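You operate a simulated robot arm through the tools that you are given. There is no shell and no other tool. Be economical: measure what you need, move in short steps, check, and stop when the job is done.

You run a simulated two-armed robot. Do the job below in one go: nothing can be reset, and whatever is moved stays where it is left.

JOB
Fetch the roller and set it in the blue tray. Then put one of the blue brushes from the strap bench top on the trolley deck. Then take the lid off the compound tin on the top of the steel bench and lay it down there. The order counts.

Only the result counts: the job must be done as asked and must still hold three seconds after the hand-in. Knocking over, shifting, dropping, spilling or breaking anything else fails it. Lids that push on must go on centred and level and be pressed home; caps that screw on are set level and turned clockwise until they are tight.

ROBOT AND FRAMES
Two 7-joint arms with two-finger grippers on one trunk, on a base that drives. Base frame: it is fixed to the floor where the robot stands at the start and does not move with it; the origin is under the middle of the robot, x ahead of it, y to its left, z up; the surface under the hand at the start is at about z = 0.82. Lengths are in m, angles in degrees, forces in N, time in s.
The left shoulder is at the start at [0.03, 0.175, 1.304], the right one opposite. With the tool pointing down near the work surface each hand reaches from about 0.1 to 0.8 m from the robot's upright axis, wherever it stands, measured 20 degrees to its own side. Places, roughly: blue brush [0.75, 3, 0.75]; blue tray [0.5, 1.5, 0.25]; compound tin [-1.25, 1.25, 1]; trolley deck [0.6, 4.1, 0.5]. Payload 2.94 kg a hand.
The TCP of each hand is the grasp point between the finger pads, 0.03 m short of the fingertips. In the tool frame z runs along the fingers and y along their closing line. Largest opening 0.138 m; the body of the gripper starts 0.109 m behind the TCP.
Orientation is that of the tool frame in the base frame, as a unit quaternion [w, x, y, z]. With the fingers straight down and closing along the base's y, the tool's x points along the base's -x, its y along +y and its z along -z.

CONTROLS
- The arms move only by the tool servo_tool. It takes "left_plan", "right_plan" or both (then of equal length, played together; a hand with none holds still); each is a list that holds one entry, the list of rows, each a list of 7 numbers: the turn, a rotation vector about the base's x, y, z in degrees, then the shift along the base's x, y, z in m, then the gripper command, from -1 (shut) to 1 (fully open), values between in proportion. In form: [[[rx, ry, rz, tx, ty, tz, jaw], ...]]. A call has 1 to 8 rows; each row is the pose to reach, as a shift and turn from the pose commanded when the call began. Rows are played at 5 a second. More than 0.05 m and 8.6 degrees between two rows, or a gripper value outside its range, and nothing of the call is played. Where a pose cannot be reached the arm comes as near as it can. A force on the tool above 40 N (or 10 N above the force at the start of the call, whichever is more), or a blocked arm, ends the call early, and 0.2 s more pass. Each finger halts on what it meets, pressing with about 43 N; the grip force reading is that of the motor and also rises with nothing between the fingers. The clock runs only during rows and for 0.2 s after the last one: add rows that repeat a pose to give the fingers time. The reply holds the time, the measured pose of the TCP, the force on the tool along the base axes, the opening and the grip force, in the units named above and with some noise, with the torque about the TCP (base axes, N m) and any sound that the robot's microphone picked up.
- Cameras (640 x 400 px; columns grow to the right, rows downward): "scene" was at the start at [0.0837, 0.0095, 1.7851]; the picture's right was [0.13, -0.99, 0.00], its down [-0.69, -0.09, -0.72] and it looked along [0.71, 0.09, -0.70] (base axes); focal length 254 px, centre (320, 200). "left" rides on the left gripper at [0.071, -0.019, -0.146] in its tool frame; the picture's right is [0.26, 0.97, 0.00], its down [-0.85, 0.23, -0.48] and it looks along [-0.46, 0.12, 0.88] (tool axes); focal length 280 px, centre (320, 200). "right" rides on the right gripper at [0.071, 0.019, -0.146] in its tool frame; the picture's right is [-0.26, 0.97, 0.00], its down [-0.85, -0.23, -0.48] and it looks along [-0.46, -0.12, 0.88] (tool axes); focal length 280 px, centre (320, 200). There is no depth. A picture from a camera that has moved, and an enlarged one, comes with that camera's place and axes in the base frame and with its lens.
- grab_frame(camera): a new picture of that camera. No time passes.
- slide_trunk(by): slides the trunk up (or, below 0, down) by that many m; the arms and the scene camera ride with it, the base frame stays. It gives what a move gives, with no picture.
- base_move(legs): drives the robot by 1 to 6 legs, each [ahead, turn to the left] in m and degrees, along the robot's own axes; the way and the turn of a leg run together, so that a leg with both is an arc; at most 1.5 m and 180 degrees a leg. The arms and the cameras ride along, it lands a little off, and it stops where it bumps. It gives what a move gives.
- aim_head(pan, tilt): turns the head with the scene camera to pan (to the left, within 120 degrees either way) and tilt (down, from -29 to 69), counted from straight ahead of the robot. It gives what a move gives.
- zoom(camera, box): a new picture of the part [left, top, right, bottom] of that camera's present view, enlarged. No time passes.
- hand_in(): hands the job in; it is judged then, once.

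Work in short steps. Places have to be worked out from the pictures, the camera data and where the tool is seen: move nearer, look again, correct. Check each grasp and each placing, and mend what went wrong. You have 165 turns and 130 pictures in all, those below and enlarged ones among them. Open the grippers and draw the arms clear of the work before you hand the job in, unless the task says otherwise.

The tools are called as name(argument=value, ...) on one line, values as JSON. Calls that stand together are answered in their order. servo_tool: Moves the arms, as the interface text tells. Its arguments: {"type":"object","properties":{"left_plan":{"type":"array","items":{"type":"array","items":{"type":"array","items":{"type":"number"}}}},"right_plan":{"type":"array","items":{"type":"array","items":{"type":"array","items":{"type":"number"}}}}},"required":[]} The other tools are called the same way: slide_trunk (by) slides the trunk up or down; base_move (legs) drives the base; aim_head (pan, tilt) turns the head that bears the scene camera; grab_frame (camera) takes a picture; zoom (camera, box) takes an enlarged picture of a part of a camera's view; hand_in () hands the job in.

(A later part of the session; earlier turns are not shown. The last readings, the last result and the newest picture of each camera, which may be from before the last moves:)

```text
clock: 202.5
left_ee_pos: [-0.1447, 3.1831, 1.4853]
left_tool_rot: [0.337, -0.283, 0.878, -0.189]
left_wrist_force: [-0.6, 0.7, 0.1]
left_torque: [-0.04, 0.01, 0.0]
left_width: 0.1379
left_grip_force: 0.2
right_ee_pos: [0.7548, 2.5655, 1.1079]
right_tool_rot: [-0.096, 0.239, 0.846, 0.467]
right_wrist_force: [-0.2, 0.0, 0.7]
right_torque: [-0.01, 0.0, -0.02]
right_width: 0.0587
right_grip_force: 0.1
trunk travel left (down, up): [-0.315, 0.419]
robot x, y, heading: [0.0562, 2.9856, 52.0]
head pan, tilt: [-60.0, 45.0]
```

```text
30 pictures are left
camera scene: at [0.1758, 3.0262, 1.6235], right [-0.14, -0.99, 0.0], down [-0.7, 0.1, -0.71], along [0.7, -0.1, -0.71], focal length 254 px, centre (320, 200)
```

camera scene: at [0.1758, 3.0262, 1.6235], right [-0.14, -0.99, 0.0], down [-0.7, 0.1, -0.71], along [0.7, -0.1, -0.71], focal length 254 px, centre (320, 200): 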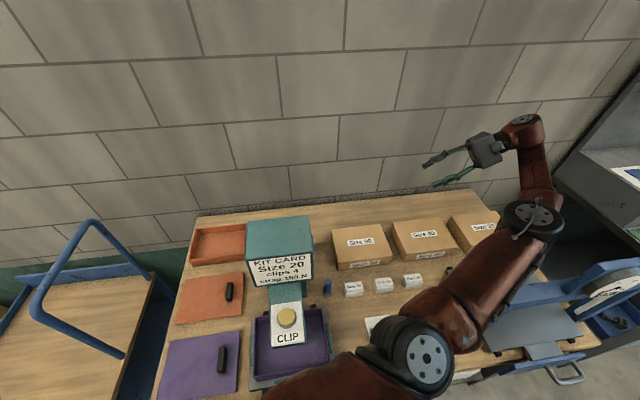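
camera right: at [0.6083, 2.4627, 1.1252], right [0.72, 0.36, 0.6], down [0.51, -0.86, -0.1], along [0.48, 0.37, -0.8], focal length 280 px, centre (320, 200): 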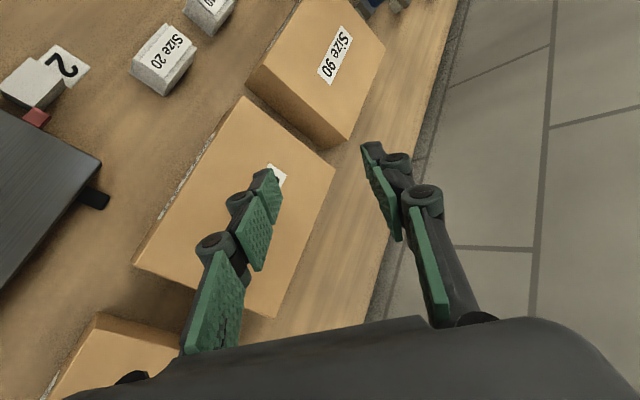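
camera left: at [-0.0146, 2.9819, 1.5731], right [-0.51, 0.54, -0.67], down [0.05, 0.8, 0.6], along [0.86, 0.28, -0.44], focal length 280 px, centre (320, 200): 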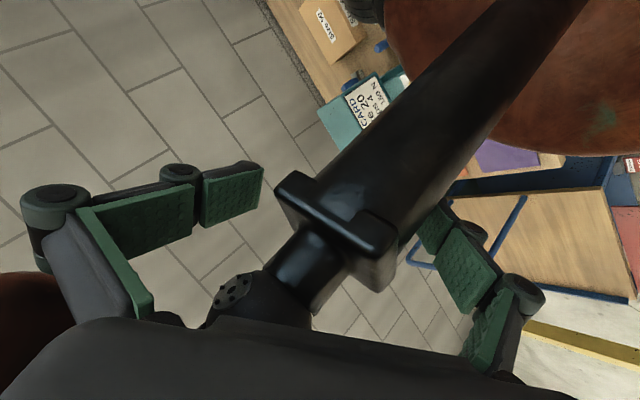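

The right elbow is now clear of the frame and the robot is upright. I'll raise the trunk and back away from the bench along the heading.

slide_trunk(by=0.15)

base_move(legs=[[-0.3, 0]])

base_move(legs=[[0, -20]])

base_move(legs=[[0, -24]])

```text
clock: 204.2
left_ee_pos: [-0.1433, 3.1829, 1.6375]
left_tool_rot: [0.337, -0.283, 0.878, -0.188]
left_wrist_force: [-0.5, 0.1, 0.1]
left_torque: [0.01, -0.03, 0.01]
left_width: 0.1381
left_grip_force: 0.2
right_ee_pos: [0.7558, 2.5648, 1.2562]
right_tool_rot: [-0.097, 0.24, 0.845, 0.467]
right_wrist_force: [0.2, -0.2, 0.4]
right_torque: [0.0, 0.05, 0.01]
right_width: 0.0586
right_grip_force: 0.1
trunk travel left (down, up): [-0.465, 0.269]
robot x, y, heading: [0.0519, 2.9849, 51.9]
head pan, tilt: [-60.0, 45.0]
```

```text
clock: 206.3
left_ee_pos: [-0.3327, 2.9416, 1.6359]
left_tool_rot: [0.337, -0.283, 0.878, -0.188]
left_wrist_force: [-1.0, -0.2, 0.6]
left_torque: [0.06, 0.0, 0.0]
left_width: 0.1382
left_grip_force: 0.1
right_ee_pos: [0.5691, 2.3262, 1.2573]
right_tool_rot: [-0.097, 0.237, 0.846, 0.467]
right_wrist_force: [-0.5, 0.2, 0.6]
right_torque: [0.02, 0.02, 0.02]
right_width: 0.0588
right_grip_force: 0.1
trunk travel left (down, up): [-0.465, 0.269]
robot x, y, heading: [-0.1328, 2.7488, 52.1]
head pan, tilt: [-60.0, 45.0]
```

```text
clock: 207.8
left_ee_pos: [-0.254, 2.9987, 1.6372]
left_tool_rot: [0.299, -0.128, 0.914, -0.243]
left_wrist_force: [-0.2, -0.2, 0.9]
left_torque: [-0.01, 0.0, 0.02]
left_width: 0.1378
left_grip_force: 0.0
right_ee_pos: [0.3837, 2.1124, 1.2572]
right_tool_rot: [-0.015, 0.381, 0.791, 0.478]
right_wrist_force: [-0.3, -1.2, -0.3]
right_torque: [0.03, -0.03, -0.04]
right_width: 0.0588
right_grip_force: 0.0
trunk travel left (down, up): [-0.465, 0.269]
robot x, y, heading: [-0.1339, 2.7482, 32.1]
head pan, tilt: [-60.0, 45.0]
```

```text
clock: 209.4
left_ee_pos: [-0.1412, 3.0262, 1.6364]
left_tool_rot: [0.242, 0.065, 0.92, -0.3]
left_wrist_force: [0.0, 0.2, -0.9]
left_torque: [-0.01, -0.01, -0.01]
left_width: 0.1383
left_grip_force: 0.1
right_ee_pos: [0.0818, 1.9573, 1.2565]
right_tool_rot: [0.084, 0.537, 0.696, 0.47]
right_wrist_force: [0.3, 0.0, -0.5]
right_torque: [0.03, -0.02, 0.01]
right_width: 0.0589
right_grip_force: 0.0
trunk travel left (down, up): [-0.465, 0.269]
robot x, y, heading: [-0.1338, 2.7488, 8.0]
head pan, tilt: [-60.0, 45.0]
```

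Now in clear space. I'll bring both hands to neat, downward poses in front of the shoulders.

servo_tool(left_plan=[[[4.4, 3.6, 1, 0.03, 0.01, 0, 0], [8.9, 7.1, 1.9, 0.07, 0.02, 0, 0], [13.3, 10.7, 2.9, 0.11, 0.04, -0.02, 0], [17.7, 14.2, 3.8, 0.15, 0.06, -0.04, 0], [22.1, 17.8, 4.8, 0.19, 0.08, -0.06, 0], [26.6, 21.4, 5.8, 0.23, 0.08, -0.08, 0], [31, 24.9, 6.7, 0.26, 0.08, -0.11, 0], [35.4, 28.5, 7.7, 0.29, 0.08, -0.14, 0]]], right_plan=[[[-5.4, 1, 6.2, 0, 0.03, 0, 0], [-10.9, 1.9, 12.5, 0, 0.06, 0, 0], [-16.3, 2.9, 18.7, 0, 0.09, 0, 0], [-21.7, 3.9, 24.9, 0, 0.12, 0, 0], [-27.2, 4.8, 31.1, 0, 0.15, 0, 0], [-32.6, 5.8, 37.4, 0, 0.18, 0, 0], [-38, 6.8, 43.6, 0, 0.21, 0, 0], [-43.5, 7.8, 49.8, 0, 0.24, 0, 0]]])

grab_frame(camera="scene")

```text
clock: 211.2
left_ee_pos: [0.1538, 3.1066, 1.4936]
left_tool_rot: [-0.001, -0.001, 1.0, 0.001]
left_wrist_force: [0.7, -0.1, -1.0]
left_torque: [-0.05, 0.12, 0.02]
left_width: 0.0689
left_grip_force: 0.1
left hand out of reach, approached as far as the arm can: row 2, 3, 5
right_ee_pos: [0.0855, 2.1973, 1.2552]
right_tool_rot: [0.024, 0.162, 0.976, 0.142]
right_wrist_force: [1.0, 0.1, -0.5]
right_torque: [-0.02, 0.12, 0.01]
right_width: 0.0689
right_grip_force: 0.1
trunk travel left (down, up): [-0.465, 0.269]
robot x, y, heading: [-0.1336, 2.7507, 7.8]
head pan, tilt: [-60.0, 45.0]
```

```text
29 pictures are left
camera scene: at [-0.0738, 2.6828, 1.7739], right [-0.79, -0.62, 0.0], down [-0.44, 0.56, -0.71], along [0.43, -0.56, -0.71], focal length 254 px, centre (320, 200)
```

scene: 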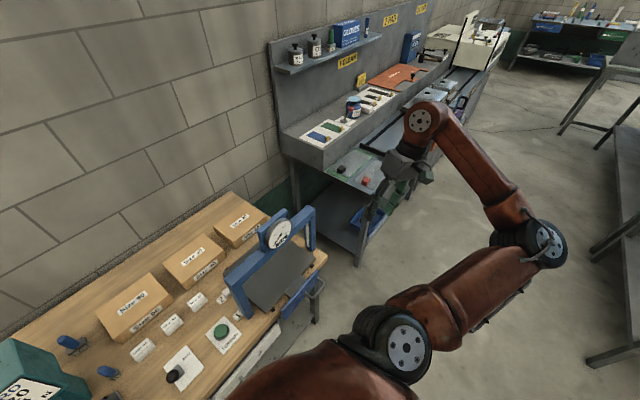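

Everything on the bench still stands. I'll finish straightening the right hand and bring the left hand forward, leaning 30° about x, towards a point above the brush.

servo_tool(left_plan=[[[0, 0, 0, 0.02, -0.02, -0.03, 0], [5, 0, 0, 0.05, -0.04, -0.06, 0], [10, 0, 0, 0.08, -0.07, -0.09, 0], [15, 0, 0, 0.11, -0.1, -0.12, 0], [20, 0, 0, 0.14, -0.13, -0.15, 0], [25, 0, 0, 0.17, -0.16, -0.18, 0], [30, 0, 0, 0.2, -0.18, -0.21, 0], [30, 0, 0, 0.22, -0.2, -0.25, 0]]], right_plan=[[[-4, 0.7, 4.6, 0, 0.01, 0, 0], [-8, 1.4, 9.3, 0, 0.03, 0, 0], [-12, 2.1, 14, 0, 0.05, 0, 0], [-16.3, 2.8, 18.6, 0, 0.07, 0, 0], [-16.3, 2.8, 18.6, 0, 0.09, 0, 0], [-16.3, 2.8, 18.6, 0, 0.1, 0, 0], [-16.3, 2.8, 18.6, 0, 0.1, 0, 0], [-16.3, 2.8, 18.6, 0, 0.1, 0, 0]]])

aim_head(pan=0, tilt=50)

grab_frame(camera="scene")

grab_frame(camera="left")

```text
refused: row 3 steps farther than a row can; nothing moved
```

```text
clock: 212.5
left_ee_pos: [0.149, 3.1069, 1.4955]
left_tool_rot: [0.0, 0.001, 1.0, 0.001]
left_wrist_force: [-0.1, -0.3, -0.6]
left_torque: [0.0, 0.03, 0.01]
left_width: 0.0691
left_grip_force: 0.1
right_ee_pos: [0.0816, 2.1977, 1.2566]
right_tool_rot: [0.026, 0.163, 0.976, 0.143]
right_wrist_force: [0.2, -1.0, -0.3]
right_torque: [-0.01, 0.01, -0.02]
right_width: 0.0689
right_grip_force: 0.0
trunk travel left (down, up): [-0.465, 0.269]
robot x, y, heading: [-0.1347, 2.7479, 8.0]
head pan, tilt: [0.0, 50.0]
```

```text
28 pictures are left
camera scene: at [-0.0532, 2.7572, 1.7673], right [0.14, -0.99, 0.0], down [-0.76, -0.11, -0.64], along [0.64, 0.09, -0.77], focal length 254 px, centre (320, 200)
```

scene: 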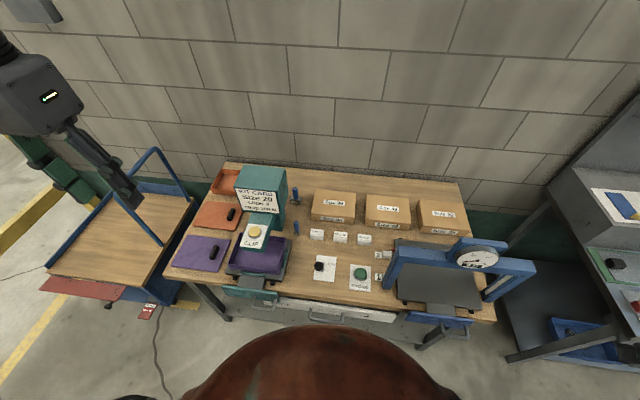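

```text
27 pictures are left
camera left: at [0.077, 3.0882, 1.641], right [-0.26, 0.96, 0.0], down [0.85, 0.23, 0.48], along [0.46, 0.13, -0.88], focal length 280 px, centre (320, 200)
```

left: 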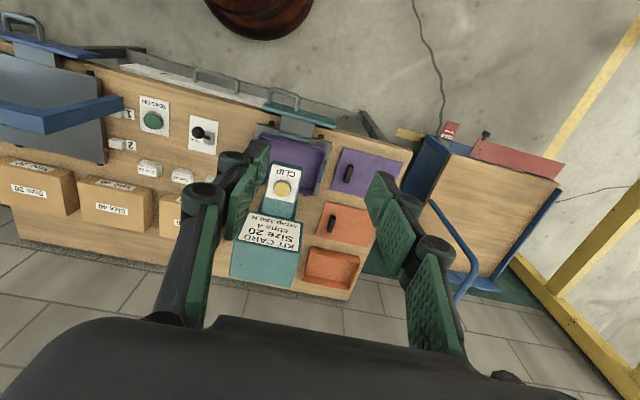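

The brush projects exactly where I predicted. I'll move the left hand in two calls with smaller steps.

servo_tool(left_plan=[[[0, 0, 0, 0.02, -0.02, -0.03, 0], [5, 0, 0, 0.045, -0.04, -0.06, 0], [10, 0, 0, 0.07, -0.06, -0.09, 0], [15, 0, 0, 0.095, -0.085, -0.12, 0], [20, 0, 0, 0.12, -0.11, -0.15, 0], [25, 0, 0, 0.145, -0.135, -0.18, 0], [30, 0, 0, 0.17, -0.16, -0.21, 0], [30, 0, 0, 0.195, -0.185, -0.24, 0]]], right_plan=[[[-4, 0.7, 4.6, 0, 0.01, 0, 0], [-8, 1.4, 9.3, 0, 0.03, 0, 0], [-12, 2.1, 14, 0, 0.05, 0, 0], [-16.3, 2.8, 18.6, 0, 0.07, 0, 0], [-16.3, 2.8, 18.6, 0, 0.09, 0, 0], [-16.3, 2.8, 18.6, 0, 0.1, 0, 0], [-16.3, 2.8, 18.6, 0, 0.1, 0, 0], [-16.3, 2.8, 18.6, 0, 0.1, 0, 0]]])

grab_frame(camera="scene")

```text
clock: 214.3
left_ee_pos: [0.2343, 3.0776, 1.2988]
left_tool_rot: [0.001, 0.0, 0.966, 0.259]
left_wrist_force: [0.8, 0.4, -0.4]
left_torque: [0.0, 0.01, 0.03]
left_width: 0.0692
left_grip_force: 0.1
left hand out of reach, approached as far as the arm can: row 4, 5, 6, 7, 8
right_ee_pos: [0.0816, 2.2991, 1.2569]
right_tool_rot: [0.001, 0.002, 1.0, 0.002]
right_wrist_force: [0.0, -0.4, 0.3]
right_torque: [-0.05, 0.04, 0.0]
right_width: 0.0692
right_grip_force: 0.0
right hand out of reach, approached as far as the arm can: row 3, 4
trunk travel left (down, up): [-0.465, 0.269]
robot x, y, heading: [-0.1367, 2.7499, 7.9]
head pan, tilt: [0.0, 50.0]
```

```text
26 pictures are left
camera scene: at [-0.0516, 2.7584, 1.7672], right [0.14, -0.99, 0.0], down [-0.76, -0.11, -0.64], along [0.64, 0.09, -0.77], focal length 254 px, centre (320, 200)
```

scene: 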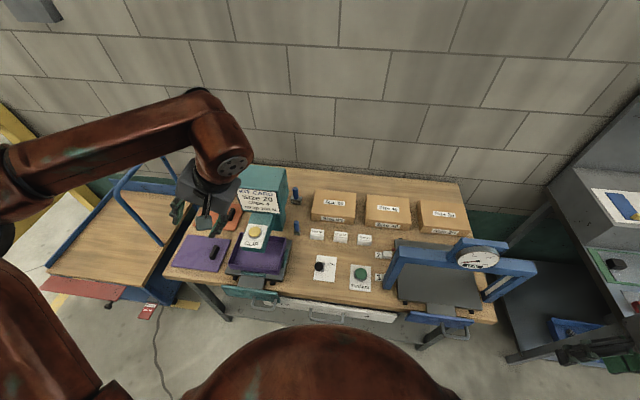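

The lean is reached but the hand stopped short. I'll go further in from this pose.

servo_tool(left_plan=[[[0, 0, 0, 0.025, -0.03, 0, 0], [0, 0, 0, 0.05, -0.06, -0.01, 0], [0, 0, 0, 0.075, -0.09, -0.02, 0], [0, 0, 0, 0.1, -0.12, -0.04, 0], [0, 0, 0, 0.125, -0.15, -0.06, 0], [0, 0, 0, 0.15, -0.178, -0.08, 0], [0, 0, 0, 0.18, -0.19, -0.1, 0]]])

grab_frame(camera="left")

```text
clock: 215.9
left_ee_pos: [0.2416, 3.0826, 1.2753]
left_tool_rot: [0.0, -0.001, 0.966, 0.259]
left_wrist_force: [0.1, 0.4, -0.3]
left_torque: [0.02, -0.02, -0.02]
left_width: 0.0691
left_grip_force: 0.1
left hand out of reach, approached as far as the arm can: row 1, 2, 3, 4, 5, 6, 7
right_ee_pos: [0.0818, 2.2987, 1.2563]
right_tool_rot: [0.002, 0.001, 1.0, 0.002]
right_wrist_force: [0.0, 0.0, 1.2]
right_torque: [0.04, 0.04, 0.0]
right_width: 0.0691
right_grip_force: 0.1
trunk travel left (down, up): [-0.465, 0.269]
robot x, y, heading: [-0.1351, 2.7501, 7.8]
head pan, tilt: [0.0, 50.0]
```

```text
25 pictures are left
camera left: at [0.1702, 2.9941, 1.3926], right [-0.26, 0.84, 0.48], down [0.85, -0.04, 0.53], along [0.46, 0.55, -0.7], focal length 280 px, centre (320, 200)
```

left: 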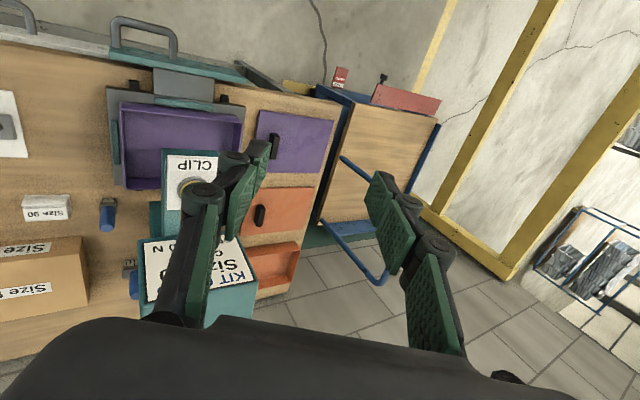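

The inward lean isn't reachable for the left arm. The right arm did reach it, so I'll stand further left (y≈3.25) with the trunk higher, keeping its elbow away from the frame. Backing off and shifting along y first.

base_move(legs=[[-0.15, 0]])

base_move(legs=[[0, 40], [0, 42], [0.5, 0]])

base_move(legs=[[0, -45], [0, -44], [0.17, 0]])

```text
clock: 217.3
left_ee_pos: [0.091, 3.0623, 1.2769]
left_tool_rot: [0.001, 0.0, 0.966, 0.259]
left_wrist_force: [-0.2, -0.3, 0.0]
left_torque: [-0.04, -0.07, 0.01]
left_width: 0.0689
left_grip_force: 0.2
right_ee_pos: [-0.0685, 2.2773, 1.2576]
right_tool_rot: [0.002, 0.002, 1.0, 0.002]
right_wrist_force: [-1.2, -0.2, 0.1]
right_torque: [0.02, -0.04, -0.01]
right_width: 0.069
right_grip_force: 0.0
trunk travel left (down, up): [-0.465, 0.269]
robot x, y, heading: [-0.2824, 2.7277, 8.0]
head pan, tilt: [0.0, 50.0]
```

```text
clock: 224.0
left_ee_pos: [-0.5452, 3.6477, 1.2758]
left_tool_rot: [-0.168, -0.628, 0.734, 0.197]
left_wrist_force: [0.5, 0.2, 0.0]
left_torque: [-0.04, -0.03, -0.03]
left_width: 0.0689
left_grip_force: 0.0
right_ee_pos: [0.2058, 3.3673, 1.2558]
right_tool_rot: [-0.001, -0.648, 0.762, 0.002]
right_wrist_force: [-0.1, 0.2, 0.5]
right_torque: [-0.05, 0.01, 0.0]
right_width: 0.0692
right_grip_force: 0.0
trunk travel left (down, up): [-0.465, 0.269]
robot x, y, heading: [-0.2709, 3.2271, 88.7]
head pan, tilt: [0.0, 50.0]
```

```text
clock: 229.5
left_ee_pos: [0.3162, 3.5025, 1.2761]
left_tool_rot: [0.018, 0.067, 0.963, 0.259]
left_wrist_force: [0.3, -0.9, -0.4]
left_torque: [0.01, 0.01, -0.01]
left_width: 0.0687
left_grip_force: 0.1
right_ee_pos: [0.0494, 2.7491, 1.2565]
right_tool_rot: [0.001, 0.072, 0.997, 0.002]
right_wrist_force: [0.3, 0.4, -0.1]
right_torque: [-0.02, 0.08, 0.03]
right_width: 0.069
right_grip_force: 0.0
trunk travel left (down, up): [-0.465, 0.269]
robot x, y, heading: [-0.1061, 3.2258, -0.2]
head pan, tilt: [0.0, 50.0]
```

In place at (−0.106, 3.226), heading 0. Moving the right hand forward with a 32° lean, still high.

servo_tool(right_plan=[[[4, 0, 2, 0.04, 0.01, 0, 0], [8, 0, 4, 0.08, 0.02, -0.01, 0], [12, 0, 6, 0.12, 0.03, -0.02, 0], [16, 0, 8, 0.16, 0.04, -0.03, 0], [20, 0, 8, 0.2, 0.05, -0.04, 0], [24, 0, 8, 0.24, 0.06, -0.06, 0], [28, 0, 8, 0.28, 0.07, -0.08, -0.15], [32, 0, 8, 0.32, 0.08, -0.1, -0.15]]])

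servo_tool(right_plan=[[[0, 0, 0, 0.03, 0.01, -0.02, -0.15], [0, 0, 0, 0.06, 0.02, -0.05, -0.15], [0, 0, 0, 0.09, 0.03, -0.08, -0.15], [0, 0, 0, 0.12, 0.04, -0.11, -0.15], [0, 0, 0, 0.15, 0.05, -0.14, -0.15], [0, 0, 0, 0.18, 0.055, -0.17, -0.15], [0, 0, 0, 0.198, 0.055, -0.19, -0.15], [0, 0, 0, 0.198, 0.055, -0.19, -0.15]]])

grab_frame(camera="scene")

grab_frame(camera="right")

```text
clock: 231.3
left_ee_pos: [0.3182, 3.5038, 1.277]
left_tool_rot: [0.018, 0.067, 0.963, 0.259]
left_wrist_force: [0.1, 0.2, -0.9]
left_torque: [-0.01, 0.01, 0.01]
left_width: 0.069
left_grip_force: 0.1
right_ee_pos: [0.3705, 2.8276, 1.1567]
right_tool_rot: [-0.02, 0.002, 0.961, 0.277]
right_wrist_force: [-1.1, -0.7, 0.4]
right_torque: [0.04, 0.0, 0.04]
right_width: 0.0585
right_grip_force: 0.1
trunk travel left (down, up): [-0.465, 0.269]
robot x, y, heading: [-0.1034, 3.2217, -0.3]
head pan, tilt: [0.0, 50.0]
```

```text
clock: 233.1
left_ee_pos: [0.3164, 3.504, 1.2757]
left_tool_rot: [0.019, 0.067, 0.964, 0.258]
left_wrist_force: [0.0, 0.4, 0.0]
left_torque: [0.0, 0.02, -0.01]
left_width: 0.0689
left_grip_force: 0.1
right_ee_pos: [0.4882, 2.8681, 1.0465]
right_tool_rot: [-0.019, 0.001, 0.961, 0.277]
right_wrist_force: [0.5, 0.5, -0.3]
right_torque: [-0.01, 0.01, 0.02]
right_width: 0.0589
right_grip_force: 0.1
right hand out of reach, approached as far as the arm can: row 5, 6, 7, 8
trunk travel left (down, up): [-0.465, 0.269]
robot x, y, heading: [-0.1029, 3.226, 0.0]
head pan, tilt: [0.0, 50.0]
```

```text
24 pictures are left
camera scene: at [-0.0204, 3.2228, 1.7672], right [0.0, -1.0, 0.0], down [-0.77, 0.0, -0.64], along [0.64, 0.0, -0.77], focal length 254 px, centre (320, 200)
```

scene: 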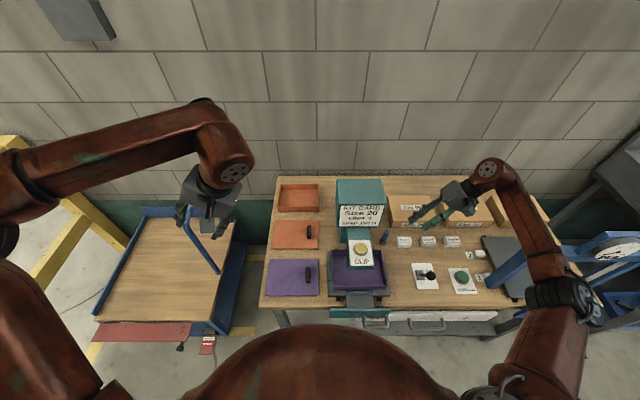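

```text
23 pictures are left
camera right: at [0.4239, 2.8058, 1.1829], right [0.27, 0.82, 0.5], down [0.86, -0.44, 0.25], along [0.43, 0.37, -0.83], focal length 280 px, centre (320, 200)
```

right: 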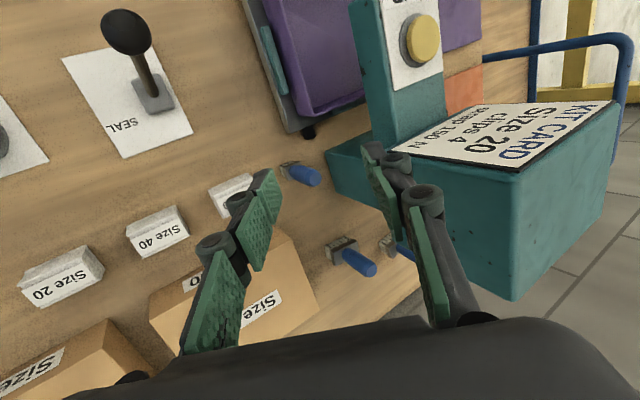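

The elbow again swings wide towards the frame. A better lean is 35° pitch (hand back towards the robot) plus 15° roll, which clears the machine head (right edge y≈2.988, bottom z≈0.935) and eases the reach. I'll reorient at the current height.

servo_tool(right_plan=[[[-6, 0, 0, -0.02, 0.0, 0.01, -0.15], [-12, 0, 0, -0.04, 0.0, 0.02, -0.15], [-17, 0, 0, -0.06, 0.0, 0.03, -0.15]]])

servo_tool(right_plan=[[[0, -7, 0, 0, 0.0, 0, -0.15], [0, -14, 0, 0, 0.0, 0, -0.15], [0, -21, 0, 0, 0.01, -0.01, -0.15], [0, -28, 0, 0, 0.02, -0.03, -0.15], [0, -35, 0, 0.01, 0.03, -0.05, -0.15], [0, -35, 0, 0.03, 0.045, -0.08, -0.15], [0, -35, 0, 0.05, 0.05, -0.11, -0.15], [0, -35, 0, 0.07, 0.056, -0.135, -0.15]]])

grab_frame(camera="scene")

grab_frame(camera="right")

```text
clock: 233.9
left_ee_pos: [0.3163, 3.5035, 1.2758]
left_tool_rot: [0.02, 0.067, 0.964, 0.258]
left_wrist_force: [0.1, -0.7, -0.3]
left_torque: [-0.01, -0.03, -0.05]
left_width: 0.0689
left_grip_force: 0.0
right_ee_pos: [0.4275, 2.8691, 1.0777]
right_tool_rot: [-0.018, 0.005, 0.991, 0.131]
right_wrist_force: [-0.6, -0.3, 0.6]
right_torque: [0.0, -0.01, 0.01]
right_width: 0.059
right_grip_force: 0.2
trunk travel left (down, up): [-0.465, 0.269]
robot x, y, heading: [-0.0995, 3.2266, -0.2]
head pan, tilt: [0.0, 50.0]
```

```text
clock: 235.7
left_ee_pos: [0.3179, 3.5045, 1.2753]
left_tool_rot: [0.018, 0.068, 0.964, 0.258]
left_wrist_force: [0.5, -0.1, -0.5]
left_torque: [-0.01, -0.01, 0.04]
left_width: 0.0688
left_grip_force: 0.0
right_ee_pos: [0.5001, 2.9235, 0.9394]
right_tool_rot: [0.281, -0.035, 0.951, 0.126]
right_wrist_force: [0.2, 0.3, -0.4]
right_torque: [0.03, -0.04, -0.01]
right_width: 0.0589
right_grip_force: 0.1
trunk travel left (down, up): [-0.465, 0.269]
robot x, y, heading: [-0.1032, 3.2276, -0.0]
head pan, tilt: [0.0, 50.0]
```

```text
22 pictures are left
camera scene: at [-0.0192, 3.2232, 1.7671], right [0.0, -1.0, 0.0], down [-0.77, 0.0, -0.64], along [0.64, 0.0, -0.77], focal length 254 px, centre (320, 200)
```

scene: 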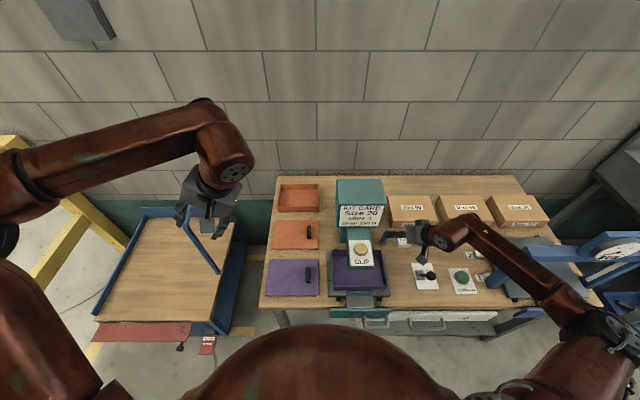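

```text
21 pictures are left
camera right: at [0.362, 2.9037, 1.0236], right [0.09, 0.93, 0.35], down [0.49, -0.35, 0.8], along [0.86, 0.11, -0.49], focal length 280 px, centre (320, 200)
```

right: 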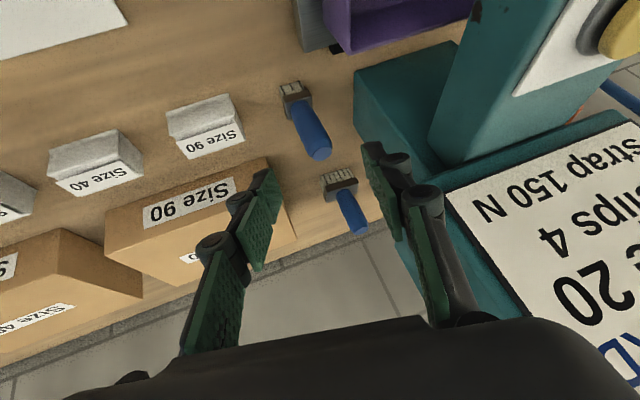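

The elbow is well clear now, and the brush handle lies straight between the fingers at about (0.568, 2.950). Advancing along the tool axis and closing.

servo_tool(right_plan=[[[0, 0, 0, 0.017, 0.005, -0.026, -0.25], [0, 0, 0, 0.034, 0.01, -0.052, -0.25], [0, 0, 0, 0.05, 0.016, -0.078, -0.25], [0, 0, 0, 0.066, 0.023, -0.1, -0.25], [0, 0, 0, 0.066, 0.023, -0.1, -0.7], [0, 0, 0, 0.066, 0.023, -0.1, -1], [0, 0, 0, 0.066, 0.023, -0.1, -1]]])

grab_frame(camera="right")

```text
clock: 237.3
left_ee_pos: [0.3165, 3.5036, 1.2751]
left_tool_rot: [0.019, 0.067, 0.963, 0.259]
left_wrist_force: [0.5, -0.6, -0.4]
left_torque: [-0.01, 0.0, -0.02]
left_width: 0.0686
left_grip_force: 0.1
right_ee_pos: [0.5657, 2.9467, 0.841]
right_tool_rot: [0.281, -0.035, 0.951, 0.126]
right_wrist_force: [0.5, -0.4, 1.4]
right_torque: [-0.03, -0.05, 0.02]
right_width: 0.021
right_grip_force: 32.0
trunk travel left (down, up): [-0.465, 0.269]
robot x, y, heading: [-0.1013, 3.2248, 0.1]
head pan, tilt: [0.0, 50.0]
```

```text
20 pictures are left
camera right: at [0.4268, 2.927, 0.9241], right [0.08, 0.93, 0.36], down [0.49, -0.35, 0.8], along [0.87, 0.11, -0.49], focal length 280 px, centre (320, 200)
```

right: 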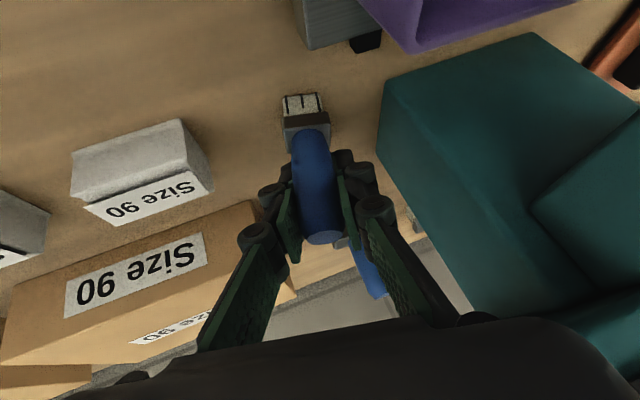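

Gripped (opening 0.021). Retracting along the same line, then up and back.

servo_tool(right_plan=[[[0, 0, 0, 0, -0.002, 0.015, -1], [0, 0, 0, -0.01, -0.01, 0.035, -1], [0, 0, 0, -0.025, -0.02, 0.06, -1], [0, 0, 0, -0.045, -0.03, 0.085, -1], [0, 0, 0, -0.065, -0.04, 0.12, -1], [0, 0, 0, -0.09, -0.05, 0.16, -1], [0, 0, 0, -0.12, -0.05, 0.195, -1], [0, 0, 0, -0.15, -0.05, 0.23, -1]]])

grab_frame(camera="scene")

```text
clock: 239.1
left_ee_pos: [0.3153, 3.5049, 1.2765]
left_tool_rot: [0.019, 0.066, 0.964, 0.258]
left_wrist_force: [0.0, 0.7, 0.7]
left_torque: [-0.01, -0.01, -0.01]
left_width: 0.0688
left_grip_force: 0.1
right_ee_pos: [0.4122, 2.8966, 1.0696]
right_tool_rot: [0.281, -0.037, 0.951, 0.127]
right_wrist_force: [-0.1, -0.2, 0.2]
right_torque: [0.0, -0.03, 0.0]
right_width: 0.0211
right_grip_force: 42.8
trunk travel left (down, up): [-0.465, 0.269]
robot x, y, heading: [-0.1038, 3.2263, -0.1]
head pan, tilt: [0.0, 50.0]
```

```text
19 pictures are left
camera scene: at [-0.0228, 3.2236, 1.7674], right [0.0, -1.0, 0.0], down [-0.77, 0.0, -0.64], along [0.64, 0.0, -0.77], focal length 254 px, centre (320, 200)
```

scene: 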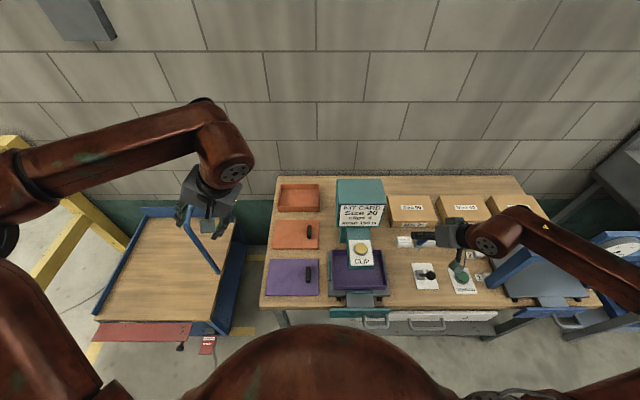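

The brush is held and clear. The trolley deck spans about x 0.3–0.85, y 3.7–4.5 at z≈0.5, with its handle at y≈3.7. I'll back off, turn, and drive to face the deck at y≈4.15.

base_move(legs=[[-0.25, 0]])

base_move(legs=[[0, 45], [0, 45], [0.93, 0]])

base_move(legs=[[0, -45], [0, -45]])

grab_frame(camera="scene")

```text
clock: 241.0
left_ee_pos: [0.066, 3.5046, 1.2758]
left_tool_rot: [0.019, 0.067, 0.963, 0.259]
left_wrist_force: [0.5, 0.7, -0.5]
left_torque: [-0.01, 0.03, -0.01]
left_width: 0.0689
left_grip_force: 0.1
right_ee_pos: [0.165, 2.8971, 1.0695]
right_tool_rot: [0.281, -0.037, 0.951, 0.127]
right_wrist_force: [0.1, 0.4, -0.4]
right_torque: [-0.02, 0.0, 0.01]
right_width: 0.0212
right_grip_force: 43.3
trunk travel left (down, up): [-0.465, 0.269]
robot x, y, heading: [-0.3504, 3.2246, -0.0]
head pan, tilt: [0.0, 50.0]
```

```text
clock: 249.6
left_ee_pos: [-0.6249, 4.5424, 1.2758]
left_tool_rot: [-0.17, -0.631, 0.731, 0.197]
left_wrist_force: [1.0, -0.4, 0.7]
left_torque: [0.03, 0.02, -0.01]
left_width: 0.069
left_grip_force: 0.0
right_ee_pos: [-0.0177, 4.6349, 1.0692]
right_tool_rot: [-0.106, 0.696, -0.651, -0.284]
right_wrist_force: [0.4, 0.5, 1.3]
right_torque: [0.02, 0.04, -0.01]
right_width: 0.021
right_grip_force: 43.3
trunk travel left (down, up): [-0.465, 0.269]
robot x, y, heading: [-0.3498, 4.1239, 89.7]
head pan, tilt: [0.0, 50.0]
stopped in leg 3: the force on the tool passed its limit at 62 N (the readings are from after the stop); the commanded pose is now the measured one
```

```text
clock: 254.1
left_ee_pos: [0.0713, 4.4031, 1.275]
left_tool_rot: [0.019, 0.069, 0.963, 0.259]
left_wrist_force: [0.2, 0.1, -0.5]
left_torque: [0.01, 0.03, 0.01]
left_width: 0.0692
left_grip_force: 0.0
right_ee_pos: [0.1631, 3.7951, 1.0686]
right_tool_rot: [0.276, -0.033, 0.952, 0.126]
right_wrist_force: [-0.5, -0.4, 0.5]
right_torque: [0.0, -0.04, 0.01]
right_width: 0.0211
right_grip_force: 42.5
trunk travel left (down, up): [-0.465, 0.269]
robot x, y, heading: [-0.3505, 4.1266, -0.2]
head pan, tilt: [0.0, 50.0]
```

```text
18 pictures are left
camera scene: at [-0.2668, 4.1226, 1.7673], right [-0.01, -1.0, 0.0], down [-0.77, 0.0, -0.64], along [0.64, 0.0, -0.77], focal length 254 px, centre (320, 200)
```

scene: 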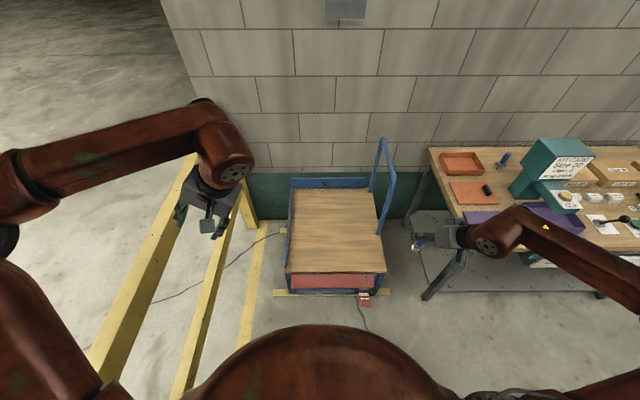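

A hand touched something (likely the rail) at the end of the drive, but the brush is still gripped. The deck centre is at about (0.54, 4.03), near edge x≈0.29. I'll swing the hand to y≈4.0, then drive 0.2 closer.

servo_tool(right_plan=[[[0, 0, 0, 0, 0.04, 0, -1], [0, 0, 0, 0, 0.08, 0, -1], [0, 0, 0, 0, 0.12, 0, -1], [0, 0, 0, 0, 0.16, 0, -1], [0, 0, 0, 0, 0.2, 0, -1]]])

base_move(legs=[[0.2, 0]])

servo_tool(right_plan=[[[0, 0, 0, 0.01, 0, -0.04, -1], [0, 0, 0, 0.02, 0, -0.08, -1], [0, 0, 0, 0.03, 0, -0.125, -1], [0, 0, 0, 0.04, 0, -0.17, -1], [0, 0, 0, 0.05, 0, -0.215, -1], [0, 0, 0, 0.06, 0, -0.26, -1], [0, 0, 0, 0.07, 0, -0.3, -1], [0, 0, 0, 0.08, 0, -0.34, -1]]])

grab_frame(camera="scene")

grab_frame(camera="right")

```text
clock: 255.3
left_ee_pos: [0.0719, 4.4025, 1.2746]
left_tool_rot: [0.019, 0.069, 0.964, 0.258]
left_wrist_force: [-0.4, 0.2, -0.7]
left_torque: [-0.01, 0.04, 0.01]
left_width: 0.0692
left_grip_force: 0.0
right_ee_pos: [0.1641, 3.9967, 1.0698]
right_tool_rot: [0.275, -0.034, 0.953, 0.125]
right_wrist_force: [0.6, -0.8, -0.5]
right_torque: [-0.03, 0.01, -0.03]
right_width: 0.021
right_grip_force: 42.9
trunk travel left (down, up): [-0.465, 0.269]
robot x, y, heading: [-0.3502, 4.1274, -0.4]
head pan, tilt: [0.0, 50.0]
```

```text
clock: 256.9
left_ee_pos: [0.2733, 4.4018, 1.2747]
left_tool_rot: [0.018, 0.069, 0.963, 0.259]
left_wrist_force: [0.1, -0.1, 0.0]
left_torque: [0.05, 0.03, 0.02]
left_width: 0.0689
left_grip_force: 0.1
right_ee_pos: [0.3651, 3.9935, 1.0681]
right_tool_rot: [0.275, -0.034, 0.953, 0.125]
right_wrist_force: [0.7, 0.3, -0.1]
right_torque: [0.01, 0.0, 0.0]
right_width: 0.0212
right_grip_force: 43.7
trunk travel left (down, up): [-0.465, 0.269]
robot x, y, heading: [-0.148, 4.1217, -0.2]
head pan, tilt: [0.0, 50.0]
```

```text
clock: 258.7
left_ee_pos: [0.2723, 4.4018, 1.2763]
left_tool_rot: [0.019, 0.07, 0.963, 0.258]
left_wrist_force: [0.3, 1.4, 0.2]
left_torque: [0.0, 0.06, 0.03]
left_width: 0.069
left_grip_force: 0.2
right_ee_pos: [0.4447, 3.9936, 0.729]
right_tool_rot: [0.276, -0.034, 0.953, 0.125]
right_wrist_force: [0.3, -0.4, -1.3]
right_torque: [-0.02, 0.01, 0.01]
right_width: 0.021
right_grip_force: 42.7
trunk travel left (down, up): [-0.465, 0.269]
robot x, y, heading: [-0.1459, 4.1267, -0.3]
head pan, tilt: [0.0, 50.0]
```

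```text
17 pictures are left
camera scene: at [-0.0652, 4.1221, 1.7672], right [0.0, -1.0, 0.0], down [-0.77, 0.0, -0.64], along [0.64, 0.0, -0.77], focal length 254 px, centre (320, 200)
```

scene: 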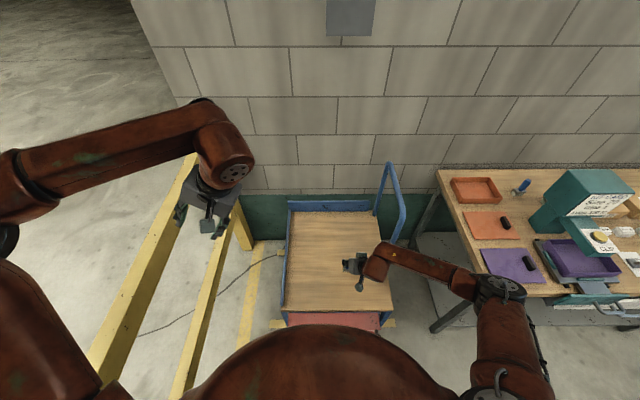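

```text
16 pictures are left
camera right: at [0.3079, 3.9747, 0.8141], right [0.09, 0.93, 0.35], down [0.5, -0.35, 0.79], along [0.86, 0.1, -0.5], focal length 280 px, centre (320, 200)
```

right: 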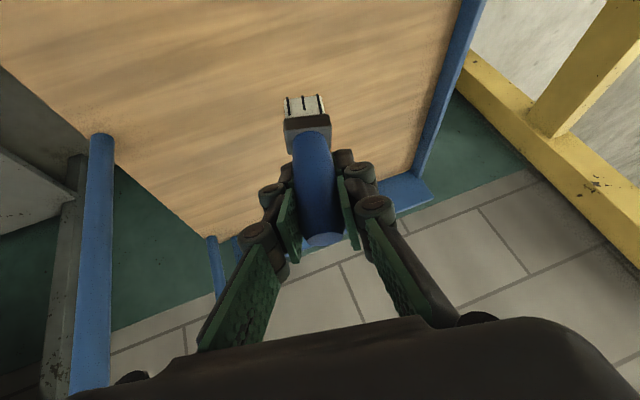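

The brush hangs upright over the deck. Lowering towards contact.

servo_tool(right_plan=[[[0, 0, 0, 0, 0, -0.03, -1], [0, 0, 0, 0, 0, -0.06, -1], [0, 0, 0, 0, 0, -0.09, -1], [0, 0, 0, 0, 0, -0.11, -1], [0, 0, 0, 0, 0, -0.12, -1], [0, 0, 0, 0, 0, -0.13, -1], [0, 0, 0, 0, 0, -0.14, -1], [0, 0, 0, 0, 0, -0.145, -1]]])

grab_frame(camera="right")

```text
clock: 260.5
left_ee_pos: [0.2717, 4.4031, 1.2754]
left_tool_rot: [0.018, 0.069, 0.963, 0.259]
left_wrist_force: [0.5, -0.4, 0.1]
left_torque: [-0.01, -0.03, 0.01]
left_width: 0.0689
left_grip_force: 0.1
right_ee_pos: [0.444, 3.993, 0.5838]
right_tool_rot: [0.275, -0.035, 0.953, 0.126]
right_wrist_force: [0.3, -0.1, -0.7]
right_torque: [0.04, -0.02, 0.0]
right_width: 0.0207
right_grip_force: 43.0
trunk travel left (down, up): [-0.465, 0.269]
robot x, y, heading: [-0.1483, 4.1235, -0.3]
head pan, tilt: [0.0, 50.0]
```

```text
15 pictures are left
camera right: at [0.307, 3.9742, 0.6694], right [0.09, 0.93, 0.35], down [0.5, -0.35, 0.79], along [0.86, 0.1, -0.5], focal length 280 px, centre (320, 200)
```

right: 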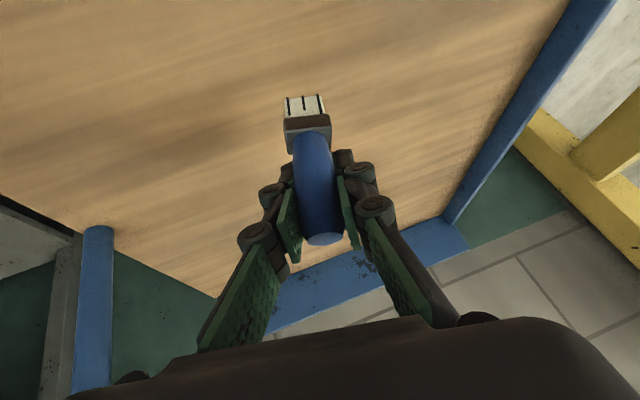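

No contact yet; lowering another few cm in small steps.

servo_tool(right_plan=[[[0, 0, 0, 0, 0, -0.008, -1], [0, 0, 0, 0, 0, -0.016, -1], [0, 0, 0, 0, 0, -0.024, -1], [0, 0, 0, 0, 0, -0.032, -1], [0, 0, 0, 0, 0, -0.04, -1]]])

grab_frame(camera="right")

```text
clock: 261.7
left_ee_pos: [0.2718, 4.4017, 1.2759]
left_tool_rot: [0.018, 0.068, 0.963, 0.259]
left_wrist_force: [0.7, 0.1, 1.1]
left_torque: [0.01, 0.03, -0.01]
left_width: 0.069
left_grip_force: 0.0
right_ee_pos: [0.4442, 3.9936, 0.5452]
right_tool_rot: [0.275, -0.033, 0.953, 0.125]
right_wrist_force: [0.3, 0.5, -0.3]
right_torque: [-0.01, -0.02, -0.01]
right_width: 0.021
right_grip_force: 43.3
trunk travel left (down, up): [-0.465, 0.269]
robot x, y, heading: [-0.1488, 4.1245, -0.4]
head pan, tilt: [0.0, 50.0]
```

```text
14 pictures are left
camera right: at [0.3074, 3.9742, 0.6296], right [0.09, 0.93, 0.35], down [0.5, -0.35, 0.79], along [0.86, 0.1, -0.5], focal length 280 px, centre (320, 200)
```

right: 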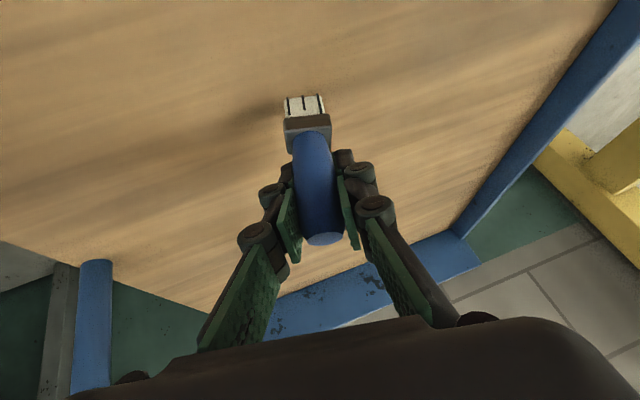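

The brush's shadow is closing in, so I continue down.

servo_tool(right_plan=[[[0, 0, 0, 0, 0, -0.008, -1], [0, 0, 0, 0, 0, -0.014, -1], [0, 0, 0, 0, 0, -0.02, -1], [0, 0, 0, 0, 0, -0.026, -1], [0, 0, 0, 0, 0, -0.032, -1]]])

servo_tool(right_plan=[[[0, 0, 0, 0, 0, -0.006, -1], [0, 0, 0, 0, 0, -0.012, -1], [0, 0, 0, 0, 0, -0.018, -1]]])

grab_frame(camera="right")

```text
clock: 262.9
left_ee_pos: [0.2712, 4.4036, 1.2743]
left_tool_rot: [0.019, 0.068, 0.964, 0.258]
left_wrist_force: [-0.1, 0.1, -0.7]
left_torque: [0.0, 0.0, -0.01]
left_width: 0.069
left_grip_force: 0.1
right_ee_pos: [0.4461, 3.9959, 0.5148]
right_tool_rot: [0.277, -0.034, 0.952, 0.126]
right_wrist_force: [3.8, 3.6, 20.9]
right_torque: [0.11, 0.27, -0.01]
right_width: 0.0218
right_grip_force: 42.5
trunk travel left (down, up): [-0.465, 0.269]
robot x, y, heading: [-0.1488, 4.1253, -0.2]
head pan, tilt: [0.0, 50.0]
```

```text
clock: 263.7
left_ee_pos: [0.2706, 4.4031, 1.2763]
left_tool_rot: [0.019, 0.069, 0.964, 0.258]
left_wrist_force: [-0.9, -0.3, 0.3]
left_torque: [0.03, 0.0, 0.04]
left_width: 0.069
left_grip_force: 0.0
right_ee_pos: [0.4465, 3.9937, 0.5022]
right_tool_rot: [0.277, -0.035, 0.952, 0.125]
right_wrist_force: [7.0, 1.7, 24.8]
right_torque: [-0.08, 0.4, -0.03]
right_width: 0.0198
right_grip_force: 40.4
right hand out of reach, approached as far as the arm can: row 3
trunk travel left (down, up): [-0.465, 0.269]
robot x, y, heading: [-0.1476, 4.1264, -0.3]
head pan, tilt: [0.0, 50.0]
```

```text
13 pictures are left
camera right: at [0.3083, 3.9745, 0.5872], right [0.09, 0.93, 0.35], down [0.5, -0.35, 0.79], along [0.86, 0.1, -0.5], focal length 280 px, centre (320, 200)
```

right: 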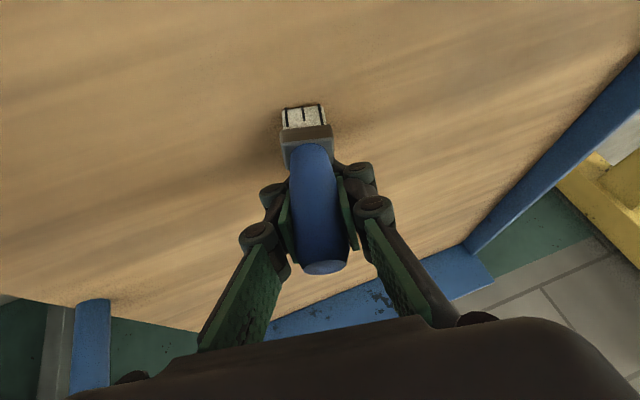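

It's in contact with the deck (25 N, and the handle slid a little in the fingers). I'll open gently and check that the brush stands.

servo_tool(right_plan=[[[0, 0, 0, 0, 0, 0.008, -0.9], [0, 0, 0, 0, 0, 0.01, -0.6], [0, 0, 0, 0, 0, 0.01, -0.4], [0, 0, 0, 0, 0, 0.01, -0.2], [0, 0, 0, 0, 0, 0.01, -0.1]]])

servo_tool(right_plan=[[[0, 0, 0, -0.02, -0.008, 0.028, 0], [0, 0, 0, -0.04, -0.018, 0.056, 0], [0, 0, 0, -0.06, -0.028, 0.085, 0], [0, 0, 0, -0.08, -0.037, 0.115, 0], [0, 0, 0, -0.1, -0.04, 0.15, 0], [0, 0, 0, -0.12, -0.04, 0.19, 0], [0, 0, 0, -0.14, -0.04, 0.23, 0], [0, 0, 0, -0.16, -0.04, 0.27, 0]]])

grab_frame(camera="right")

```text
clock: 264.9
left_ee_pos: [0.2714, 4.4018, 1.2762]
left_tool_rot: [0.019, 0.069, 0.964, 0.258]
left_wrist_force: [0.3, -0.2, 0.5]
left_torque: [0.0, -0.01, -0.01]
left_width: 0.0692
left_grip_force: 0.0
right_ee_pos: [0.4437, 3.9934, 0.5098]
right_tool_rot: [0.274, -0.033, 0.953, 0.125]
right_wrist_force: [0.2, -0.2, 1.0]
right_torque: [0.03, 0.02, 0.0]
right_width: 0.062
right_grip_force: 0.0
trunk travel left (down, up): [-0.465, 0.269]
robot x, y, heading: [-0.1493, 4.1259, -0.3]
head pan, tilt: [0.0, 50.0]
```

```text
clock: 266.7
left_ee_pos: [0.2713, 4.4017, 1.2758]
left_tool_rot: [0.018, 0.068, 0.963, 0.258]
left_wrist_force: [0.7, 0.6, -1.2]
left_torque: [0.01, 0.02, 0.02]
left_width: 0.0691
left_grip_force: 0.0
right_ee_pos: [0.445, 3.9931, 0.5095]
right_tool_rot: [0.275, -0.034, 0.953, 0.126]
right_wrist_force: [0.3, 0.0, 0.5]
right_torque: [0.04, 0.0, -0.02]
right_width: 0.0691
right_grip_force: 0.0
right hand out of reach, approached as far as the arm can: row 1, 2, 3, 4, 5, 6, 7, 8
trunk travel left (down, up): [-0.465, 0.269]
robot x, y, heading: [-0.1484, 4.1233, -0.4]
head pan, tilt: [0.0, 50.0]
```

```text
12 pictures are left
camera right: at [0.307, 3.9747, 0.5958], right [0.09, 0.93, 0.35], down [0.5, -0.35, 0.79], along [0.86, 0.1, -0.5], focal length 280 px, centre (320, 200)
```

right: 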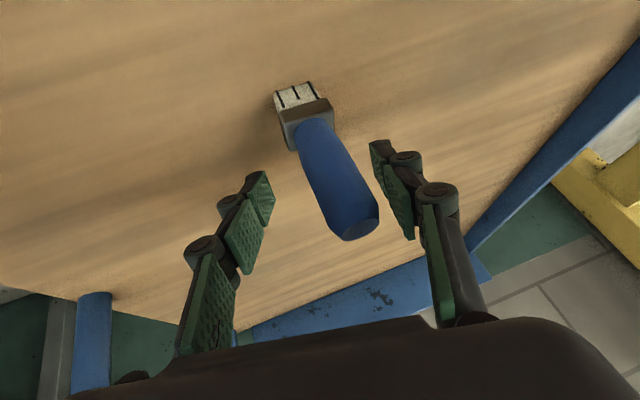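

The brush stands on the deck between the open fingers. The diagonal retreat wasn't reachable, so I'll go straight up first.

servo_tool(right_plan=[[[0, 0, 0, 0, 0, 0.03, 0], [0, 0, 0, 0, 0, 0.06, 0], [0, 0, 0, 0, 0, 0.1, 0], [0, 0, 0, 0, 0, 0.14, 0], [0, 0, 0, 0, 0, 0.18, 0], [0, 0, 0, 0, 0, 0.22, 0], [0, 0, 0, 0, 0, 0.26, 0], [0, 0, 0, 0, 0, 0.3, 0]]])

grab_frame(camera="right")

```text
clock: 268.5
left_ee_pos: [0.2714, 4.4003, 1.275]
left_tool_rot: [0.018, 0.069, 0.963, 0.258]
left_wrist_force: [0.2, 0.6, -0.3]
left_torque: [0.01, 0.02, 0.01]
left_width: 0.0688
left_grip_force: 0.1
right_ee_pos: [0.4452, 3.9936, 0.8097]
right_tool_rot: [0.274, -0.034, 0.953, 0.125]
right_wrist_force: [-0.5, -0.2, -0.4]
right_torque: [0.01, -0.01, 0.03]
right_width: 0.0692
right_grip_force: 0.0
trunk travel left (down, up): [-0.465, 0.269]
robot x, y, heading: [-0.1486, 4.1244, -0.2]
head pan, tilt: [0.0, 50.0]
```

```text
11 pictures are left
camera right: at [0.3076, 3.9738, 0.8959], right [0.09, 0.93, 0.35], down [0.5, -0.35, 0.79], along [0.86, 0.1, -0.5], focal length 280 px, centre (320, 200)
```

right: 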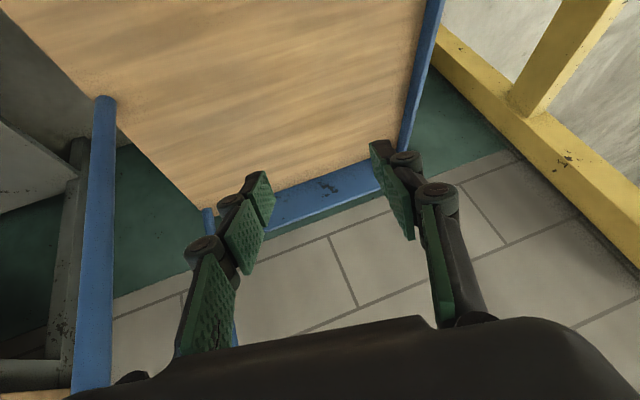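

The brush is released. I'll raise and straighten both hands before driving to the steel bench.

servo_tool(right_plan=[[[0, 0, 0, 0, 0, 0.04, 0], [0, 0, 0, 0, 0, 0.08, 0], [0, 0, 0, -0.01, 0, 0.12, 0], [-2.9, 6.4, -0.8, -0.03, 0, 0.16, 0], [-5.8, 12.8, -1.6, -0.05, 0, 0.2, 0], [-8.8, 19.1, -2.4, -0.07, 0, 0.24, 0], [-11.7, 25.5, -3.2, -0.09, 0, 0.28, 0], [-14.6, 31.9, -4, -0.11, 0, 0.3, 0]]], left_plan=[[[-5, 0.4, 1.3, 0, 0, 0, 0], [-10, 0.7, 2.7, 0, 0, 0, 0], [-15, 1, 4, 0, 0, 0, 0], [-20, 1.4, 5.4, 0, 0, 0, 0], [-25, 1.7, 6.7, 0, 0, 0, 0], [-30.1, 2.1, 8.1, 0, 0, 0, 0], [-30.1, 2.1, 8.1, 0, 0, 0, 0], [-30.1, 2.1, 8.1, 0, 0, 0, 0]]])

base_move(legs=[[-0.25, 0]])

grab_frame(camera="scene")

```text
clock: 270.3
left_ee_pos: [0.272, 4.4039, 1.2761]
left_tool_rot: [0.0, -0.001, 1.0, -0.002]
left_wrist_force: [-0.3, 0.8, -0.8]
left_torque: [0.01, 0.01, 0.0]
left_width: 0.0689
left_grip_force: 0.2
right_ee_pos: [0.3352, 3.9936, 1.11]
right_tool_rot: [0.0, 0.0, 1.0, -0.001]
right_wrist_force: [0.1, 0.1, -0.4]
right_torque: [-0.03, 0.0, 0.0]
right_width: 0.0691
right_grip_force: 0.0
trunk travel left (down, up): [-0.465, 0.269]
robot x, y, heading: [-0.1445, 4.1261, -0.2]
head pan, tilt: [0.0, 50.0]
```

```text
clock: 272.1
left_ee_pos: [0.0181, 4.4034, 1.2767]
left_tool_rot: [0.001, -0.002, 1.0, 0.0]
left_wrist_force: [-0.6, 0.6, 0.5]
left_torque: [0.0, -0.05, -0.01]
left_width: 0.0687
left_grip_force: 0.1
right_ee_pos: [0.0842, 3.9943, 1.1109]
right_tool_rot: [0.002, 0.0, 1.0, 0.0]
right_wrist_force: [0.4, -0.1, 0.0]
right_torque: [0.0, -0.07, -0.02]
right_width: 0.0691
right_grip_force: 0.0
trunk travel left (down, up): [-0.465, 0.269]
robot x, y, heading: [-0.3971, 4.1264, -0.2]
head pan, tilt: [0.0, 50.0]
```

```text
10 pictures are left
camera scene: at [-0.3197, 4.1234, 1.7673], right [0.0, -1.0, 0.0], down [-0.77, 0.0, -0.64], along [0.64, 0.0, -0.77], focal length 254 px, centre (320, 200)
```

scene: 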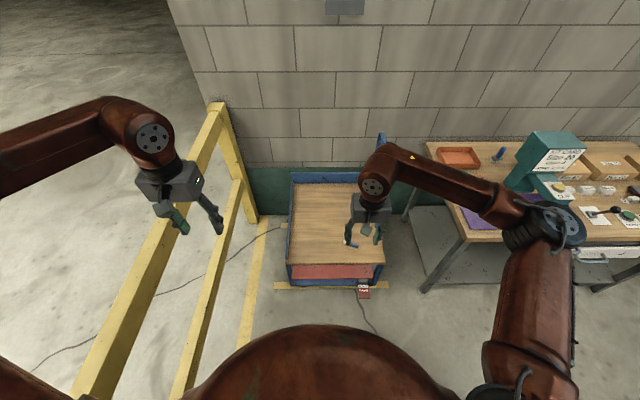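

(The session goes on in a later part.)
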